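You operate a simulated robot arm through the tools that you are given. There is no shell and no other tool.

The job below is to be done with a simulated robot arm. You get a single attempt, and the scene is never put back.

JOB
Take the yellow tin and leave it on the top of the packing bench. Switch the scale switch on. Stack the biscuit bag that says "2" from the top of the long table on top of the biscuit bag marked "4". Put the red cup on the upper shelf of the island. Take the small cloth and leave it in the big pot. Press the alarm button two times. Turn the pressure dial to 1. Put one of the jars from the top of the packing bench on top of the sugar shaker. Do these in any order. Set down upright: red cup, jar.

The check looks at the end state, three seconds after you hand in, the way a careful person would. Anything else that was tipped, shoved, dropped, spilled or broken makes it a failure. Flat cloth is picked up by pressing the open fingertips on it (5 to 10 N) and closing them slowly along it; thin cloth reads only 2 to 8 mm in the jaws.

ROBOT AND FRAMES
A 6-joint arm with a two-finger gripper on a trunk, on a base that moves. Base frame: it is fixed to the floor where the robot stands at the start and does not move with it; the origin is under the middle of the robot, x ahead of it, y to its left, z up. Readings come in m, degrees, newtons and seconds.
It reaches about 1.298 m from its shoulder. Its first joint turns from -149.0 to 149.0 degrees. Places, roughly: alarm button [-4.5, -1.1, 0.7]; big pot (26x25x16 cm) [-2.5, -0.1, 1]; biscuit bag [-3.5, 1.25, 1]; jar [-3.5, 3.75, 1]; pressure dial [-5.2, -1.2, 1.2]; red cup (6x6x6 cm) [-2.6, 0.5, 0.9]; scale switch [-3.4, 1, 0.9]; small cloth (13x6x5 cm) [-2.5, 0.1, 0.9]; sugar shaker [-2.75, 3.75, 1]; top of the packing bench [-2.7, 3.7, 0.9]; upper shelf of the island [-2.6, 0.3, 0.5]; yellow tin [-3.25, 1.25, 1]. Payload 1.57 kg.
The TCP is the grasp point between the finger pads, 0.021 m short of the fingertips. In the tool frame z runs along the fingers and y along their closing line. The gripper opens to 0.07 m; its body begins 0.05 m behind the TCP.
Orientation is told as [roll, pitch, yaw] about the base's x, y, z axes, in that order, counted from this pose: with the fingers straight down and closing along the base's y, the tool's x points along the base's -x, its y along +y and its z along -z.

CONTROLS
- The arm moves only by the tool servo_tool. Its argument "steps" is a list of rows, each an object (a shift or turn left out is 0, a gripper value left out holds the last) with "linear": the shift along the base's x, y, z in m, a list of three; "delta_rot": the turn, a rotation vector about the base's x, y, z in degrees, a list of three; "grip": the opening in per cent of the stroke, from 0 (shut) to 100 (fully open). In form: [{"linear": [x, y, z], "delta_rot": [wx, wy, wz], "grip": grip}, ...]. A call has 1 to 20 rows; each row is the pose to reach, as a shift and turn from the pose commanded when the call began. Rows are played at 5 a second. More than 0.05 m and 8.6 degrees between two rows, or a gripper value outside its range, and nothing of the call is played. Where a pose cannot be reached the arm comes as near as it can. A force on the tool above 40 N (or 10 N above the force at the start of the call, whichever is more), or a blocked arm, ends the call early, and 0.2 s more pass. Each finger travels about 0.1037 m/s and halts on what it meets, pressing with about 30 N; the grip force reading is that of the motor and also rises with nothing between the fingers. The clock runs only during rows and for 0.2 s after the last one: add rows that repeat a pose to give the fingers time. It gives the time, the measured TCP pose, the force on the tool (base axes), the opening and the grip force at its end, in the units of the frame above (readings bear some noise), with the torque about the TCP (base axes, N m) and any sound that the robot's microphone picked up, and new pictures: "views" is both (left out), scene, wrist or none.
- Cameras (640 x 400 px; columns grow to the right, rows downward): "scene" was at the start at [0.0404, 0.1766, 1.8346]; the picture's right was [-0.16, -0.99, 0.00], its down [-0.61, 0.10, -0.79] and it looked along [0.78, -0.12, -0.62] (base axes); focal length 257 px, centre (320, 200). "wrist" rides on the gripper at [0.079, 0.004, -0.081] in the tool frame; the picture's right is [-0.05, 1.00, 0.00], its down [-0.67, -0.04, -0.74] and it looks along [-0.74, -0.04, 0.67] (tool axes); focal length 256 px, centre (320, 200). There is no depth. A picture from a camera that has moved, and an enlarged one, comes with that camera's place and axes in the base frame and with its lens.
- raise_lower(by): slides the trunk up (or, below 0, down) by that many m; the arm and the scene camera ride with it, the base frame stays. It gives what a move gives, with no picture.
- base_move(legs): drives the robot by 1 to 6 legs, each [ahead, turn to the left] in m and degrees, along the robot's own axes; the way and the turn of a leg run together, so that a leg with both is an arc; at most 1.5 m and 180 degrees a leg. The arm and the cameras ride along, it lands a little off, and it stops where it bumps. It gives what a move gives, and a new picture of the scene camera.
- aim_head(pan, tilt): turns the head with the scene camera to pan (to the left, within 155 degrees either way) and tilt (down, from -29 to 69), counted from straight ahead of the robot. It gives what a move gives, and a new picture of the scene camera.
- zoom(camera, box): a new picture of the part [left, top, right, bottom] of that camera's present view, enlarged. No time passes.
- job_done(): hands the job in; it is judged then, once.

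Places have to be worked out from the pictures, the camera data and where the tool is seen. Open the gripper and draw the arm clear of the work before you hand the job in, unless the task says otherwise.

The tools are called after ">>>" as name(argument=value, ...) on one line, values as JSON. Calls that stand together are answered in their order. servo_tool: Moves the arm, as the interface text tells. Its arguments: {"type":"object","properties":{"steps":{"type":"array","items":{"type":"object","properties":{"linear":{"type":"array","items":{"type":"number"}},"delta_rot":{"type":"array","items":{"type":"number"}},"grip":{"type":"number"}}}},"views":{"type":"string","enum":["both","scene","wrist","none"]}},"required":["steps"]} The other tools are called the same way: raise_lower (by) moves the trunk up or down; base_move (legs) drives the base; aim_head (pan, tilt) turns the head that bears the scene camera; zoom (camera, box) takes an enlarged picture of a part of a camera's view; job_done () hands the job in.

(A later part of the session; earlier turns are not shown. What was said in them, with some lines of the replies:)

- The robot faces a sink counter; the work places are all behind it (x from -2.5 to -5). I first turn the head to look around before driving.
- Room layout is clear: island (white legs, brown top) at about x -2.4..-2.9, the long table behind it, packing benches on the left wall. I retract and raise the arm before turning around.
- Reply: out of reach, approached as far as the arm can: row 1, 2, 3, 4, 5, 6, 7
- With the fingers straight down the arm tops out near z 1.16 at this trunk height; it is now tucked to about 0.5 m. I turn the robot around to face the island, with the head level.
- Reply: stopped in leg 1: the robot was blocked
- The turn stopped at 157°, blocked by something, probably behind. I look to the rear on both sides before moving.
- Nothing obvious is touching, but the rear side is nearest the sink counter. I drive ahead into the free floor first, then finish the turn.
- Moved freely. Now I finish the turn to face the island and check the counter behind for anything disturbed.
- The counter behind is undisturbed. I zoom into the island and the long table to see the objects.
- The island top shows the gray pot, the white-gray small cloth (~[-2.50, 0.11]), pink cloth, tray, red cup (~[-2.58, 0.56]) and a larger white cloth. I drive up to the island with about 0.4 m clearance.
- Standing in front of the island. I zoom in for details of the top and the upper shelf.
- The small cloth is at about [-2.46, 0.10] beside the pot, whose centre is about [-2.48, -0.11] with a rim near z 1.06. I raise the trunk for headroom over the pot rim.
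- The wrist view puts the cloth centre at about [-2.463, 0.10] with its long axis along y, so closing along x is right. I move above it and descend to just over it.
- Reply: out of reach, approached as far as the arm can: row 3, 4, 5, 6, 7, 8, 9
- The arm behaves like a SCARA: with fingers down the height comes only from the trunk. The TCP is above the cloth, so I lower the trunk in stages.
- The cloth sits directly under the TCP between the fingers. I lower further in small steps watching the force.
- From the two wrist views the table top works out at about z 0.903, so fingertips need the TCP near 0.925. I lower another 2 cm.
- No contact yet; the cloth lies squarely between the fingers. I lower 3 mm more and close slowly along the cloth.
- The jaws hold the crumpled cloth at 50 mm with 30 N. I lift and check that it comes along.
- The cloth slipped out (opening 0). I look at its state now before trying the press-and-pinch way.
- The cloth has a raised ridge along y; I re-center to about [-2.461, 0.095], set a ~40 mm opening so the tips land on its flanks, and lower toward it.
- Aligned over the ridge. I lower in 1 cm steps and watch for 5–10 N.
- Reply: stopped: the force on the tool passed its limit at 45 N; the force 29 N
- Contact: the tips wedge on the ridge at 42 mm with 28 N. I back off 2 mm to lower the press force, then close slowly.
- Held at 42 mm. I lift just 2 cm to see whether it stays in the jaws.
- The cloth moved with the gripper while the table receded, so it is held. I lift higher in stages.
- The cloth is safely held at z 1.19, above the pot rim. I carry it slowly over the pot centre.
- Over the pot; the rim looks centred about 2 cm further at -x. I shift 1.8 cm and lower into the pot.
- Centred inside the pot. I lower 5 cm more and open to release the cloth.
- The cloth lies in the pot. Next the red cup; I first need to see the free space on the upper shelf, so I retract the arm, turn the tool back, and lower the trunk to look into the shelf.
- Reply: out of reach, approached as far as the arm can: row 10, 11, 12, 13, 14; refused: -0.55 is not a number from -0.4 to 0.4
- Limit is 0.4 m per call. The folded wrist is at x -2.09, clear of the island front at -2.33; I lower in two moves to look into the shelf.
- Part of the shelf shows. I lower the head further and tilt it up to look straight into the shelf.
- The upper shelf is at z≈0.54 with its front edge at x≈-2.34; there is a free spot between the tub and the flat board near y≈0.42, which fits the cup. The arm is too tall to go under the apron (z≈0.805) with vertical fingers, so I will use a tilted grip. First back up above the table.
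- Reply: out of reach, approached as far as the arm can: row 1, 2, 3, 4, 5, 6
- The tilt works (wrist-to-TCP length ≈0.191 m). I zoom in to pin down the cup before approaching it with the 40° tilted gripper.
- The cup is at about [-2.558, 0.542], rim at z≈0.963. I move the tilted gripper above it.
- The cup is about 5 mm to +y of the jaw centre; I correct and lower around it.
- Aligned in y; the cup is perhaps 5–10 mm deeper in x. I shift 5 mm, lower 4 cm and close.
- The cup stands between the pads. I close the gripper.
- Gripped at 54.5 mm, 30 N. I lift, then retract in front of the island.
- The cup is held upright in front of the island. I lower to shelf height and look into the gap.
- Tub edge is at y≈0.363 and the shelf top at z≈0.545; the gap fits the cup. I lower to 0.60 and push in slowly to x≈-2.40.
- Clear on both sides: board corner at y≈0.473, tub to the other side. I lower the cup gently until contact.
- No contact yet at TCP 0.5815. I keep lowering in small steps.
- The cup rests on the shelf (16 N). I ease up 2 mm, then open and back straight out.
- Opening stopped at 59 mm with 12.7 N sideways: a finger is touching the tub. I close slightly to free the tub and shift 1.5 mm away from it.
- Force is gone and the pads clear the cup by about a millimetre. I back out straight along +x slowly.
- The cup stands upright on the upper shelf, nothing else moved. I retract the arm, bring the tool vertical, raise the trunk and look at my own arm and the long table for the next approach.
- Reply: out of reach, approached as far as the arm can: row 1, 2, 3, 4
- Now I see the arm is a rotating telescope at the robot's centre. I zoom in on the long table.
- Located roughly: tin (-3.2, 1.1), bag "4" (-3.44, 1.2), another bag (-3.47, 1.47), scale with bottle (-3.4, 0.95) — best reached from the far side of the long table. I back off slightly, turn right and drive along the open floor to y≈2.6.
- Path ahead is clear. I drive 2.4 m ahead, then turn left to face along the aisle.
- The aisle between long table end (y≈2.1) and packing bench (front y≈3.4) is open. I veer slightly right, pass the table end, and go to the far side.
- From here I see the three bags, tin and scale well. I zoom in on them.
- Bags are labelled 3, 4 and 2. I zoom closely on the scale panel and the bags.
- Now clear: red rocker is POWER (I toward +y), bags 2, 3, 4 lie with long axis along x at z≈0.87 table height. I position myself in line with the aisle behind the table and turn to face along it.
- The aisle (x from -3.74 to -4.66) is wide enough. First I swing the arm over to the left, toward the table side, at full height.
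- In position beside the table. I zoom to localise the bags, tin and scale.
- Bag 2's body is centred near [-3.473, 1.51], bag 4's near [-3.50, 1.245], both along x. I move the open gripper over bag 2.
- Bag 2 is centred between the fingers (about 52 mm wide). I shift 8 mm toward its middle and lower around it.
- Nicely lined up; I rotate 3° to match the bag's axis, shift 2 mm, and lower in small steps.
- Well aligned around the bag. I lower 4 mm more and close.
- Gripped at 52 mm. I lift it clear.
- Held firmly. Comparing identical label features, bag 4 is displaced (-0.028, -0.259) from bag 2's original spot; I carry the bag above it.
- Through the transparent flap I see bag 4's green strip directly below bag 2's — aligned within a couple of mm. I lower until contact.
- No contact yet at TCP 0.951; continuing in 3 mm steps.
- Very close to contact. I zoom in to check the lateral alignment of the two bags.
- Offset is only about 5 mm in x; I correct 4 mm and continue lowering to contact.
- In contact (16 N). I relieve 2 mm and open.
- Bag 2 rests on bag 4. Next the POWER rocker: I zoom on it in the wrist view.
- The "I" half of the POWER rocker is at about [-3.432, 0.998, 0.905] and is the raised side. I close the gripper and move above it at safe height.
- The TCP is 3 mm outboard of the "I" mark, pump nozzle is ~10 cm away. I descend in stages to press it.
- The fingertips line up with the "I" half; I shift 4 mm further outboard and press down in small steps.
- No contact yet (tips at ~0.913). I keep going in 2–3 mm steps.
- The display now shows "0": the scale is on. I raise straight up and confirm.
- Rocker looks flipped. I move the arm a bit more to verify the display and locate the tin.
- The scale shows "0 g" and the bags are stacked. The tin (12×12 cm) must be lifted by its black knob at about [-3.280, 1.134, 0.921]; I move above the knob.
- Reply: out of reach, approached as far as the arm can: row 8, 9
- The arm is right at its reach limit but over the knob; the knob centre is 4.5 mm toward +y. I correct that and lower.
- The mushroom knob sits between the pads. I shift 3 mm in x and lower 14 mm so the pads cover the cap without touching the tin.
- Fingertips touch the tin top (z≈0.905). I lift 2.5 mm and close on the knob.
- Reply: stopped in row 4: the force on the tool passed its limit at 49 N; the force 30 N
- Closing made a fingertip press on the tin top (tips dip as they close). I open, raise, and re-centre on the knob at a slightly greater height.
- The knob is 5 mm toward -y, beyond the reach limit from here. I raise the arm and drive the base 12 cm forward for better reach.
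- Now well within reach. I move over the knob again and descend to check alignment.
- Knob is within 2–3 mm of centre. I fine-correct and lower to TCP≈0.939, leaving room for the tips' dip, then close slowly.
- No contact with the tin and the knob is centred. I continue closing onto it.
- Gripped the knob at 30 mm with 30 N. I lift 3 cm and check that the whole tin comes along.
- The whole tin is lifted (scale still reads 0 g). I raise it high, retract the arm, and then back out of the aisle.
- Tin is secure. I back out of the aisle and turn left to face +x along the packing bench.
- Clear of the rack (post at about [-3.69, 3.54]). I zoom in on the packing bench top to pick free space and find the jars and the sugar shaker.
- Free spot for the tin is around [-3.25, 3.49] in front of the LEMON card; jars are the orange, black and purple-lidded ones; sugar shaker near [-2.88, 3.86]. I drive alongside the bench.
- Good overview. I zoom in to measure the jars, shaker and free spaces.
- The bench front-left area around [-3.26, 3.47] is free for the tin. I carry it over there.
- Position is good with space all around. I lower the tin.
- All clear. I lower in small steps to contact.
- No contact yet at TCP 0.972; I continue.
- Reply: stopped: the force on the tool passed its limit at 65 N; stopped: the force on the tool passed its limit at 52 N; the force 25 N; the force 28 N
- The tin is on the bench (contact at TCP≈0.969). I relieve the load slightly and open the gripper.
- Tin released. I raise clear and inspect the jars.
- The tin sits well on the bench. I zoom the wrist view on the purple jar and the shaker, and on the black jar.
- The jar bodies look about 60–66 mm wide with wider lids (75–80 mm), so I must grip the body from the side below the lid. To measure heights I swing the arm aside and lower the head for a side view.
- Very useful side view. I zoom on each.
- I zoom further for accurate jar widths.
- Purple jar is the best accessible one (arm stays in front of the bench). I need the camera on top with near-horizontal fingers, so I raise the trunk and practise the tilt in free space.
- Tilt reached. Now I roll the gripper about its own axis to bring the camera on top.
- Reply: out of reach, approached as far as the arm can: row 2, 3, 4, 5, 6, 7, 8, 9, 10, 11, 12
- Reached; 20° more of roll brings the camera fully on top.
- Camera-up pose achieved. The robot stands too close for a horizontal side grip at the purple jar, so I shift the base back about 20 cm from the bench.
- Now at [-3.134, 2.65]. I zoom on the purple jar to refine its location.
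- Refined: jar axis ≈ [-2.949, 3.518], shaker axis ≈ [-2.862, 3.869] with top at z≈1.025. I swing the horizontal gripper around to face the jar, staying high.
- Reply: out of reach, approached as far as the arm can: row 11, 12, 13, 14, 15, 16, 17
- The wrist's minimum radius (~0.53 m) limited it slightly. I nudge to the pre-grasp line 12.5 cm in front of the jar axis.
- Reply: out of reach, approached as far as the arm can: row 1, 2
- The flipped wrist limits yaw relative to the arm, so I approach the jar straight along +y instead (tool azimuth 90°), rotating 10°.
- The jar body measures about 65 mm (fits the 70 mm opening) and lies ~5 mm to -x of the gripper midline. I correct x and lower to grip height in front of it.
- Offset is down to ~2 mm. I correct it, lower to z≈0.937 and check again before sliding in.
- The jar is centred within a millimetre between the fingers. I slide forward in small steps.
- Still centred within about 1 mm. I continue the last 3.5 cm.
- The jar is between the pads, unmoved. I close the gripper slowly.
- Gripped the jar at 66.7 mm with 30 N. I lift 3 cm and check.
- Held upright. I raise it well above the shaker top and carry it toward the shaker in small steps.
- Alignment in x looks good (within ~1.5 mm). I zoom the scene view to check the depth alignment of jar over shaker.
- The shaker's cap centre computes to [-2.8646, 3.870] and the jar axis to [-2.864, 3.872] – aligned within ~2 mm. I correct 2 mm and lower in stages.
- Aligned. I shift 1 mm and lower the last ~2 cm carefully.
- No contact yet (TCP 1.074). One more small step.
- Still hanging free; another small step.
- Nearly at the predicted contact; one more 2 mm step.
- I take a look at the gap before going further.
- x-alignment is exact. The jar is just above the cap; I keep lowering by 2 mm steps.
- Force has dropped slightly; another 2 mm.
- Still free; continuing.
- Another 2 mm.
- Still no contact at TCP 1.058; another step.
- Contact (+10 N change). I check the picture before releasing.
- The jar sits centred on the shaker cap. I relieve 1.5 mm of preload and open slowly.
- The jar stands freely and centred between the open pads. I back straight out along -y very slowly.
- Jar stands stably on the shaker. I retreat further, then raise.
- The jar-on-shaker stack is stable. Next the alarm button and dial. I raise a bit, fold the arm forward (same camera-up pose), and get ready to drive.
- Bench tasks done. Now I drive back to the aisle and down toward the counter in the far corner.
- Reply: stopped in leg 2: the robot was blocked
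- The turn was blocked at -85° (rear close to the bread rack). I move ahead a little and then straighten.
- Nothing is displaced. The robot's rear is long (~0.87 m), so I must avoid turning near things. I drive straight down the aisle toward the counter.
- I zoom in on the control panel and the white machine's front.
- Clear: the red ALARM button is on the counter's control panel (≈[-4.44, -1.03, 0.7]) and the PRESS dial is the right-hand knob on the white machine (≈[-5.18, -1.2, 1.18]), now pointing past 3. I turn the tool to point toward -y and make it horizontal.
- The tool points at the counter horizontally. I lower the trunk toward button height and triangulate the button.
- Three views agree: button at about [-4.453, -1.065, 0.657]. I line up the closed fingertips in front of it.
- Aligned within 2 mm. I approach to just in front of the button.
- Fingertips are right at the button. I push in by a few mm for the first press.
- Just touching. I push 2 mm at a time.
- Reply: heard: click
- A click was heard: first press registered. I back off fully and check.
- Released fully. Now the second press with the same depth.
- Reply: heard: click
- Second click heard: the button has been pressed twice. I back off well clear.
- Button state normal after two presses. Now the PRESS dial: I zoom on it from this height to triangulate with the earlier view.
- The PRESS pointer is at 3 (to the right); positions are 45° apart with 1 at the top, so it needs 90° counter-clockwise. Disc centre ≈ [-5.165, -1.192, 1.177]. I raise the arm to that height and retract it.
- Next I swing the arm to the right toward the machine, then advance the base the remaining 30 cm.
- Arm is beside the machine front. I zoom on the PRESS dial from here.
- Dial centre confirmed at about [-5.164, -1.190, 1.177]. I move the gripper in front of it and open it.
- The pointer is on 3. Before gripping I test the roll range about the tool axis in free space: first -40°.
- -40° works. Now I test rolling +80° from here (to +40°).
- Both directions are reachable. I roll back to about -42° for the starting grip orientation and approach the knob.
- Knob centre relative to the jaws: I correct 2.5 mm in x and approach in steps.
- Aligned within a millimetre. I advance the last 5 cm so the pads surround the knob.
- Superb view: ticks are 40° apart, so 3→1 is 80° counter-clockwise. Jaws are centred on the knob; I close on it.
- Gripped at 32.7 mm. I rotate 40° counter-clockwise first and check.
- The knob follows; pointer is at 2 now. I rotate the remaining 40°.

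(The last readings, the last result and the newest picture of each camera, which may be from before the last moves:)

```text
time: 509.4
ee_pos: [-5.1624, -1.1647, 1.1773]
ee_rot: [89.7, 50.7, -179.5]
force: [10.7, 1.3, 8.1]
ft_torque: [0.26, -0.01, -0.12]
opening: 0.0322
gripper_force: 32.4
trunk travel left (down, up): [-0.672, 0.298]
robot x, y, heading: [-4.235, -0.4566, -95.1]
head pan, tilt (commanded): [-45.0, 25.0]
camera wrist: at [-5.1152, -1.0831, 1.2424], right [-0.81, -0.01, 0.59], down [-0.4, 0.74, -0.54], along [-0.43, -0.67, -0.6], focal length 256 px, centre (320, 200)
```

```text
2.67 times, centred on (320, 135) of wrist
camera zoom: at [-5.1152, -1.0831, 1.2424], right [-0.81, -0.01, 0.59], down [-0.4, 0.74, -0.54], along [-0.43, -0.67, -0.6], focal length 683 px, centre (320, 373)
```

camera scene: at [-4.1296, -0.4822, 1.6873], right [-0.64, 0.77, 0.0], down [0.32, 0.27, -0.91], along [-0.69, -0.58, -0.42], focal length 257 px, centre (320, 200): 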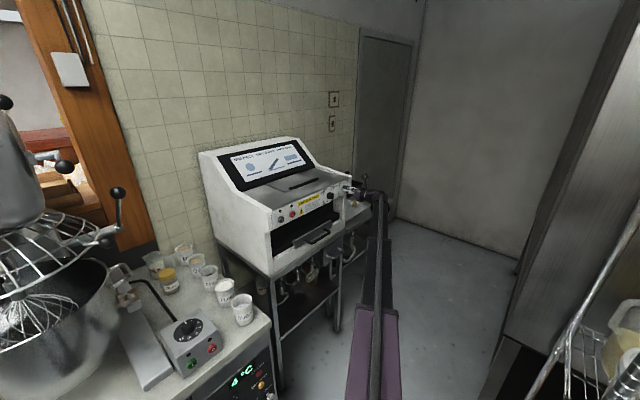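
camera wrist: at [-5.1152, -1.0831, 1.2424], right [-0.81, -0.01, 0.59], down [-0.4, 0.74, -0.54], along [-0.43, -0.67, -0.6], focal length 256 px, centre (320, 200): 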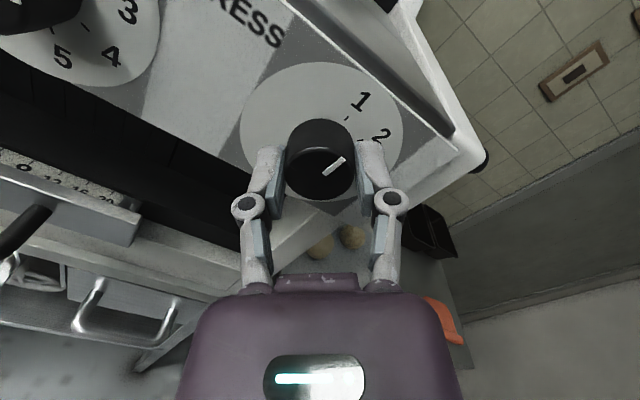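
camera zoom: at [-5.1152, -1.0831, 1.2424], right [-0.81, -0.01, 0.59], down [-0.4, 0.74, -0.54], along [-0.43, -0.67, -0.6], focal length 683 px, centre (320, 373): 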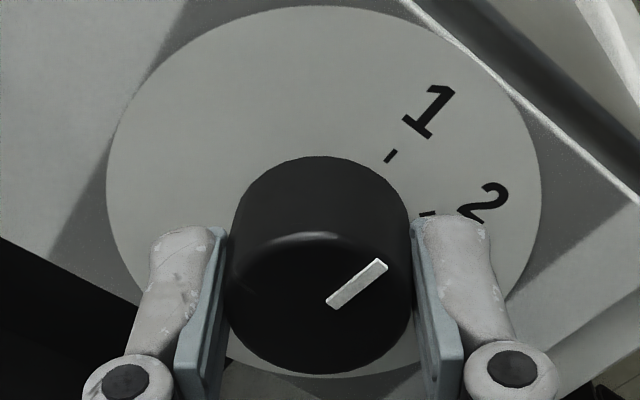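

The pointer is near the tick of "1", perhaps lagging by a few degrees. I turn 4° more, then release and back off to measure.

>>> servo_tool(steps=[{"delta_rot": [0, 2, 0]}, {"delta_rot": [0, 4, 0]}, {"delta_rot": [0, 4, 0]}, {"delta_rot": [0, 4, 0], "grip": 45}, {"delta_rot": [0, 4, 0], "grip": 60}, {"delta_rot": [0, 4, 0], "grip": 80}, {"delta_rot": [0, 4, 0], "grip": 100}, {"delta_rot": [0, 4, 0], "grip": 100}], views="wrist")

>>> zoom(camera="wrist", box=[200, 60, 440, 210])

```text
time: 511.2
ee_pos: [-5.1645, -1.1645, 1.177]
ee_rot: [89.6, 47.0, -179.9]
force: [0.1, 0.6, 0.3]
ft_torque: [-0.01, 0.04, 0.02]
opening: 0.0699
gripper_force: 0.1
trunk travel left (down, up): [-0.672, 0.298]
robot x, y, heading: [-4.2374, -0.4547, -95.0]
head pan, tilt (commanded): [-45.0, 25.0]
camera wrist: at [-5.1133, -1.0836, 1.237], right [-0.77, -0.01, 0.64], down [-0.44, 0.74, -0.51], along [-0.47, -0.67, -0.57], focal length 256 px, centre (320, 200)
```

wrist: 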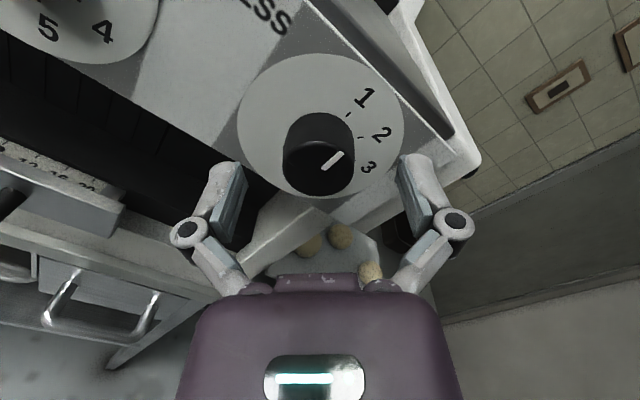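

```text
2.67 times, centred on (320, 135) of wrist
camera zoom: at [-5.1133, -1.0836, 1.237], right [-0.77, -0.01, 0.64], down [-0.44, 0.74, -0.51], along [-0.47, -0.67, -0.57], focal length 683 px, centre (320, 373)
```

zoom: 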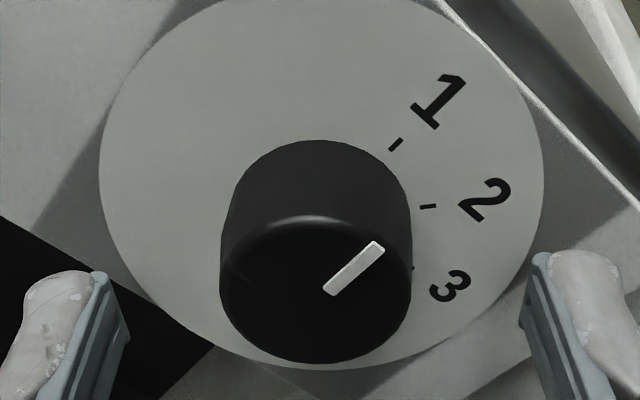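

Released without disturbing it. I back off straight and roll the camera upright to read the dial squarely.

>>> servo_tool(steps=[{"linear": [0, 0.01, 0]}, {"linear": [0, 0.03, 0]}, {"linear": [0, 0.06, 0]}, {"linear": [0, 0.1, 0]}, {"linear": [0, 0.14, 0]}, {"linear": [0, 0.18, 0]}, {"linear": [0, 0.19, 0]}, {"linear": [0, 0.19, 0], "delta_rot": [0, -8, 0]}, {"linear": [0, 0.19, 0], "delta_rot": [0, -16, 0]}, {"linear": [0, 0.19, 0], "delta_rot": [0, -24, 0]}, {"linear": [0, 0.19, 0], "delta_rot": [0, -32, 0]}, {"linear": [0, 0.19, 0], "delta_rot": [0, -40, 0]}, {"linear": [0, 0.19, 0], "delta_rot": [0, -43, 0]}, {"linear": [0, 0.19, 0], "delta_rot": [0, -43, 0]}])

>>> zoom(camera="wrist", box=[240, 0, 400, 100])

>>> zoom(camera="scene", box=[320, 170, 370, 210])

```text
time: 514.2
ee_pos: [-5.1645, -0.9755, 1.1772]
ee_rot: [-141.0, 89.9, -50.3]
force: [0.6, -0.3, -0.5]
ft_torque: [0.01, 0.01, -0.01]
opening: 0.0702
gripper_force: 0.0
trunk travel left (down, up): [-0.672, 0.298]
robot x, y, heading: [-4.2371, -0.4546, -95.3]
head pan, tilt (commanded): [-45.0, 25.0]
camera scene: at [-4.1317, -0.4831, 1.6874], right [-0.64, 0.77, 0.0], down [0.32, 0.27, -0.91], along [-0.69, -0.58, -0.42], focal length 257 px, centre (320, 200)
camera wrist: at [-5.1687, -0.8937, 1.2561], right [-1.0, -0.01, -0.05], down [0.03, 0.74, -0.67], along [0.05, -0.67, -0.74], focal length 256 px, centre (320, 200)
```

scene: 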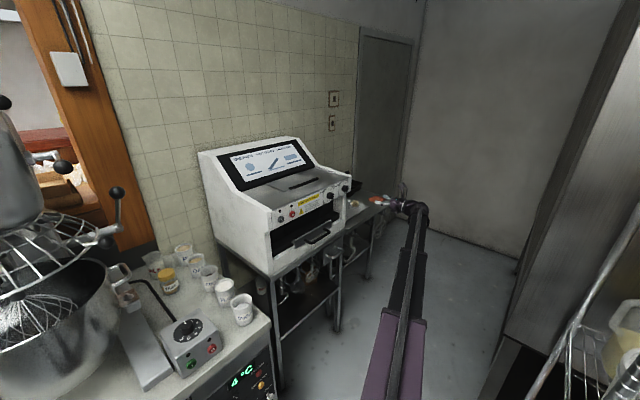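
wrist: 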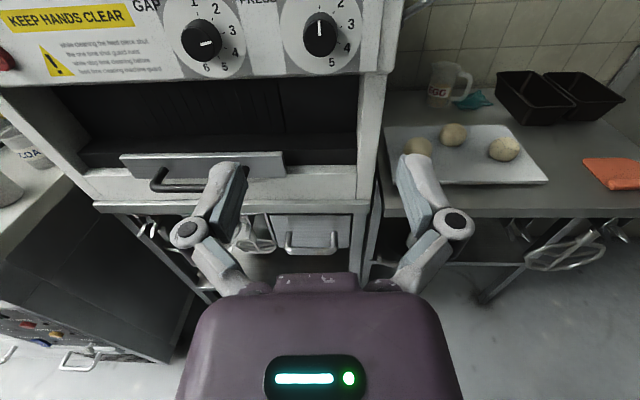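

```text
4.00 times, centred on (320, 50) of wrist
camera zoom: at [-5.1687, -0.8937, 1.2561], right [-1.0, -0.01, -0.05], down [0.03, 0.74, -0.67], along [0.05, -0.67, -0.74], focal length 1024 px, centre (320, 800)
```

zoom: 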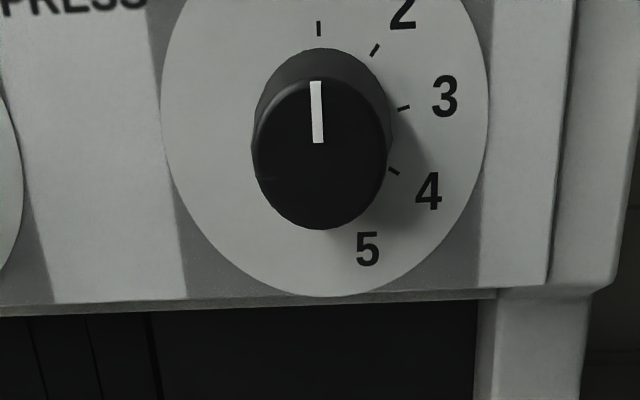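

```text
10.00 times, centred on (345, 190) of scene
camera zoom: at [-4.1317, -0.4831, 1.6874], right [-0.64, 0.77, 0.0], down [0.32, 0.27, -0.91], along [-0.69, -0.58, -0.42], focal length 2567 px, centre (70, 300)
```

zoom: 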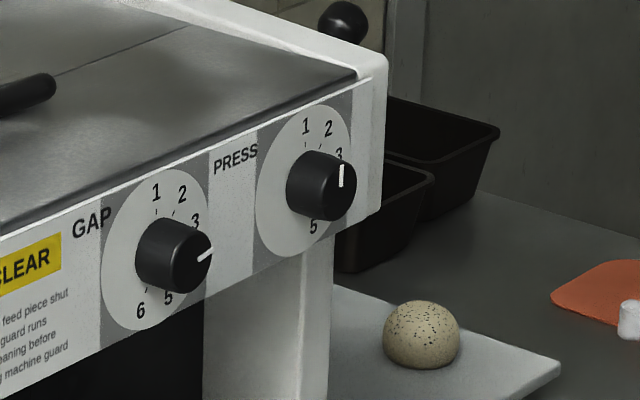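

The pointer now points exactly at "1" (within ~1°). All tasks are done; I draw the arm clear with the gripper open.

>>> servo_tool(steps=[{"linear": [0.04, 0.01, 0]}, {"linear": [0.085, 0.02, 0]}, {"linear": [0.13, 0.03, 0]}, {"linear": [0.175, 0.045, 0]}, {"linear": [0.22, 0.06, 0]}, {"linear": [0.265, 0.075, 0]}, {"linear": [0.31, 0.09, 0]}, {"linear": [0.355, 0.1, 0]}, {"linear": [0.4, 0.11, 0]}, {"linear": [0.44, 0.12, 0]}])

>>> aim_head(pan=110, tilt=35)

>>> aim_head(pan=150, tilt=35)

```text
time: 516.4
ee_pos: [-4.7232, -0.8538, 1.1778]
ee_rot: [170.8, 89.7, -98.6]
force: [0.4, -0.7, -0.8]
ft_torque: [0.01, 0.0, 0.01]
opening: 0.07
gripper_force: 0.0
trunk travel left (down, up): [-0.672, 0.298]
robot x, y, heading: [-4.2332, -0.461, -95.1]
head pan, tilt (commanded): [-45.0, 25.0]
camera scene: at [-4.131, -0.4829, 1.6874], right [-0.64, 0.77, 0.0], down [0.32, 0.27, -0.91], along [-0.69, -0.58, -0.42], focal length 257 px, centre (320, 200)
camera wrist: at [-4.7274, -0.773, 1.2567], right [-1.0, -0.01, -0.05], down [0.03, 0.74, -0.67], along [0.05, -0.67, -0.74], focal length 256 px, centre (320, 200)
```

scene: 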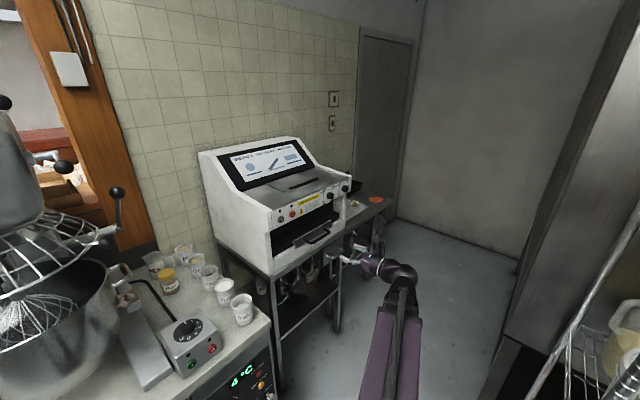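
wrist: 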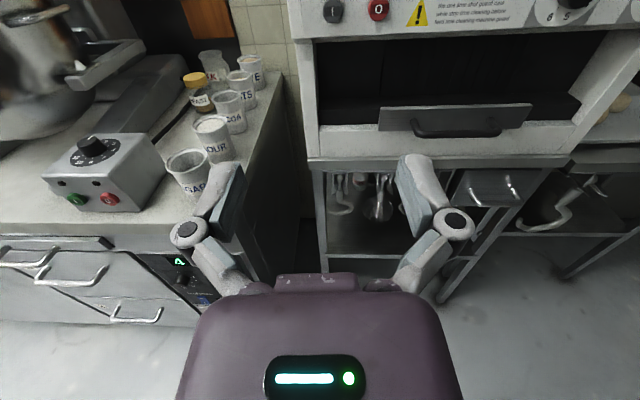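

```text
time: 518.8
ee_pos: [-4.7245, -0.8547, 1.1773]
ee_rot: [175.2, 89.8, -94.2]
force: [0.5, -0.1, -0.1]
ft_torque: [0.01, 0.04, 0.02]
opening: 0.0699
gripper_force: 0.1
trunk travel left (down, up): [-0.672, 0.298]
robot x, y, heading: [-4.2349, -0.4603, -95.0]
head pan, tilt (commanded): [110.0, 35.0]
camera scene: at [-3.976, -0.401, 1.6716], right [0.26, -0.97, 0.0], down [-0.55, -0.15, -0.82], along [0.79, 0.21, -0.57], focal length 257 px, centre (320, 200)
```

scene: 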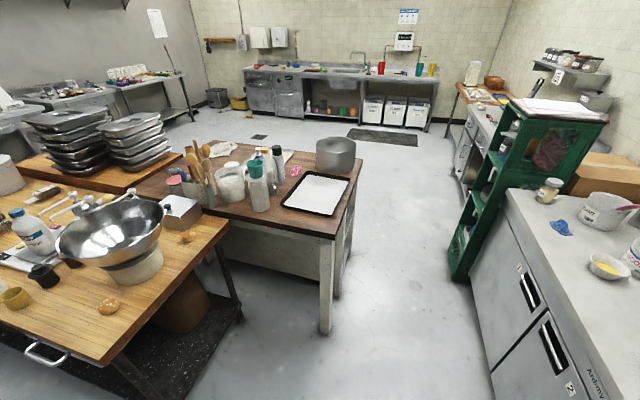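

```text
time: 519.9
ee_pos: [-4.7256, -0.855, 1.1783]
ee_rot: [175.4, 89.8, -93.8]
force: [0.1, 0.1, -0.3]
ft_torque: [0.02, 0.03, 0.0]
opening: 0.07
gripper_force: 0.1
trunk travel left (down, up): [-0.672, 0.298]
robot x, y, heading: [-4.2342, -0.4596, -94.9]
head pan, tilt (commanded): [150.0, 35.0]
camera scene: at [-4.0106, -0.3517, 1.6716], right [0.82, -0.57, 0.0], down [-0.33, -0.47, -0.82], along [0.47, 0.67, -0.57], focal length 257 px, centre (320, 200)
```

scene: 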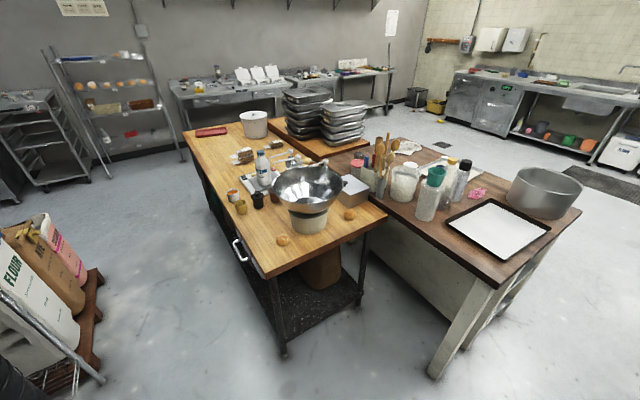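

Overall scene looks orderly. I zoom in for a last check of the table stack, the bench stack and the pot.

>>> zoom(camera="scene", box=[220, 120, 340, 200])

>>> zoom(camera="scene", box=[160, 50, 300, 120])

>>> zoom(camera="scene", box=[440, 130, 600, 230])

```text
5.00 times, centred on (280, 160) of scene
camera zoom: at [-4.0106, -0.3517, 1.6716], right [0.82, -0.57, 0.0], down [-0.33, -0.47, -0.82], along [0.47, 0.67, -0.57], focal length 1283 px, centre (520, 400)
```

zoom: 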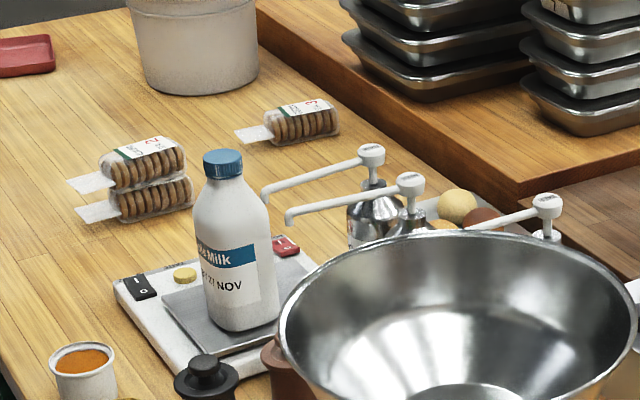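

```text
4.57 times, centred on (230, 85) of scene
camera zoom: at [-4.0106, -0.3517, 1.6716], right [0.82, -0.57, 0.0], down [-0.33, -0.47, -0.82], along [0.47, 0.67, -0.57], focal length 1173 px, centre (731, 726)
```

zoom: 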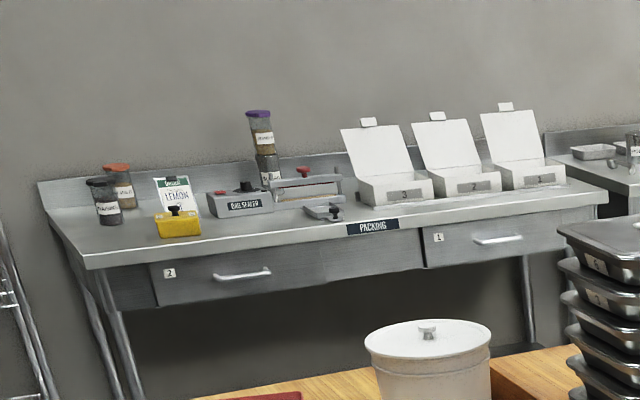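

```text
4.00 times, centred on (520, 180) of scene
camera zoom: at [-4.0106, -0.3517, 1.6716], right [0.82, -0.57, 0.0], down [-0.33, -0.47, -0.82], along [0.47, 0.67, -0.57], focal length 1027 px, centre (-480, 280)
```

zoom: 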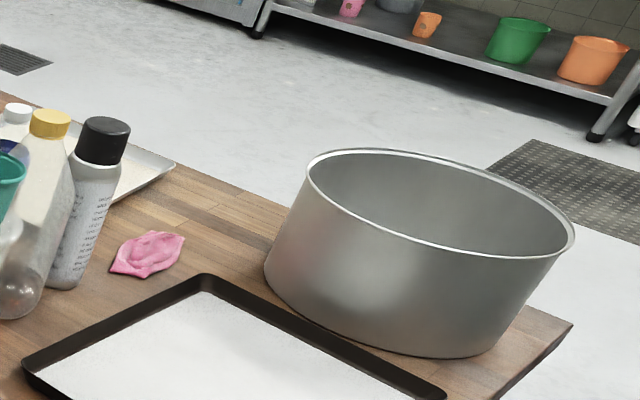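

Bags stacked, jar on the shaker, tin on the packing bench, pot undisturbed, dial at 1, button pressed twice, scale on, cup on the shelf. The gripper is open and clear, so I hand in the job.

>>> job_done()

```text
The job is handed in.
```

All eight tasks are done and the job is handed in. The gripper is open and the arm is clear of the work.

| Task | State when I last saw it |
|---|---|
| Yellow tin | Standing on the top of the packing bench |
| Scale switch | POWER rocker on; the display reads "0 g" |
| Biscuit bags | Bag "2" resting on bag "4" |
| Red cup | Upright on the upper shelf of the island, between the tub and the board |
| Small cloth | Lying on the bottom of the big pot |
| Alarm button | Pressed twice; I heard one click for each press |
| Pressure dial | Pointer on "1", within about 1° |
| Jar | The purple-lidded jar, upright on top of the sugar shaker |

**Small cloth:** two small cloths lay on the island. I took the grey-white one, because its place and size matched the ones you gave. The pink one was not touched.

A few contacts happened along the way:
- **Tub on the island shelf:** a finger pressed sideways on it with about 13 N while I released the cup. I backed off at once and it looked unmoved.
- **Yellow tin:** it took about 50 N once while I was getting hold of its knob, which may have shifted it a few millimetres. It was also pressed down briefly with up to about 65 N as I set it on the bench.
- **Base turns:** the robot was blocked twice while turning. The first time I could not see what it met. The second was probably its rear against the bread rack. I saw nothing moved afterwards.
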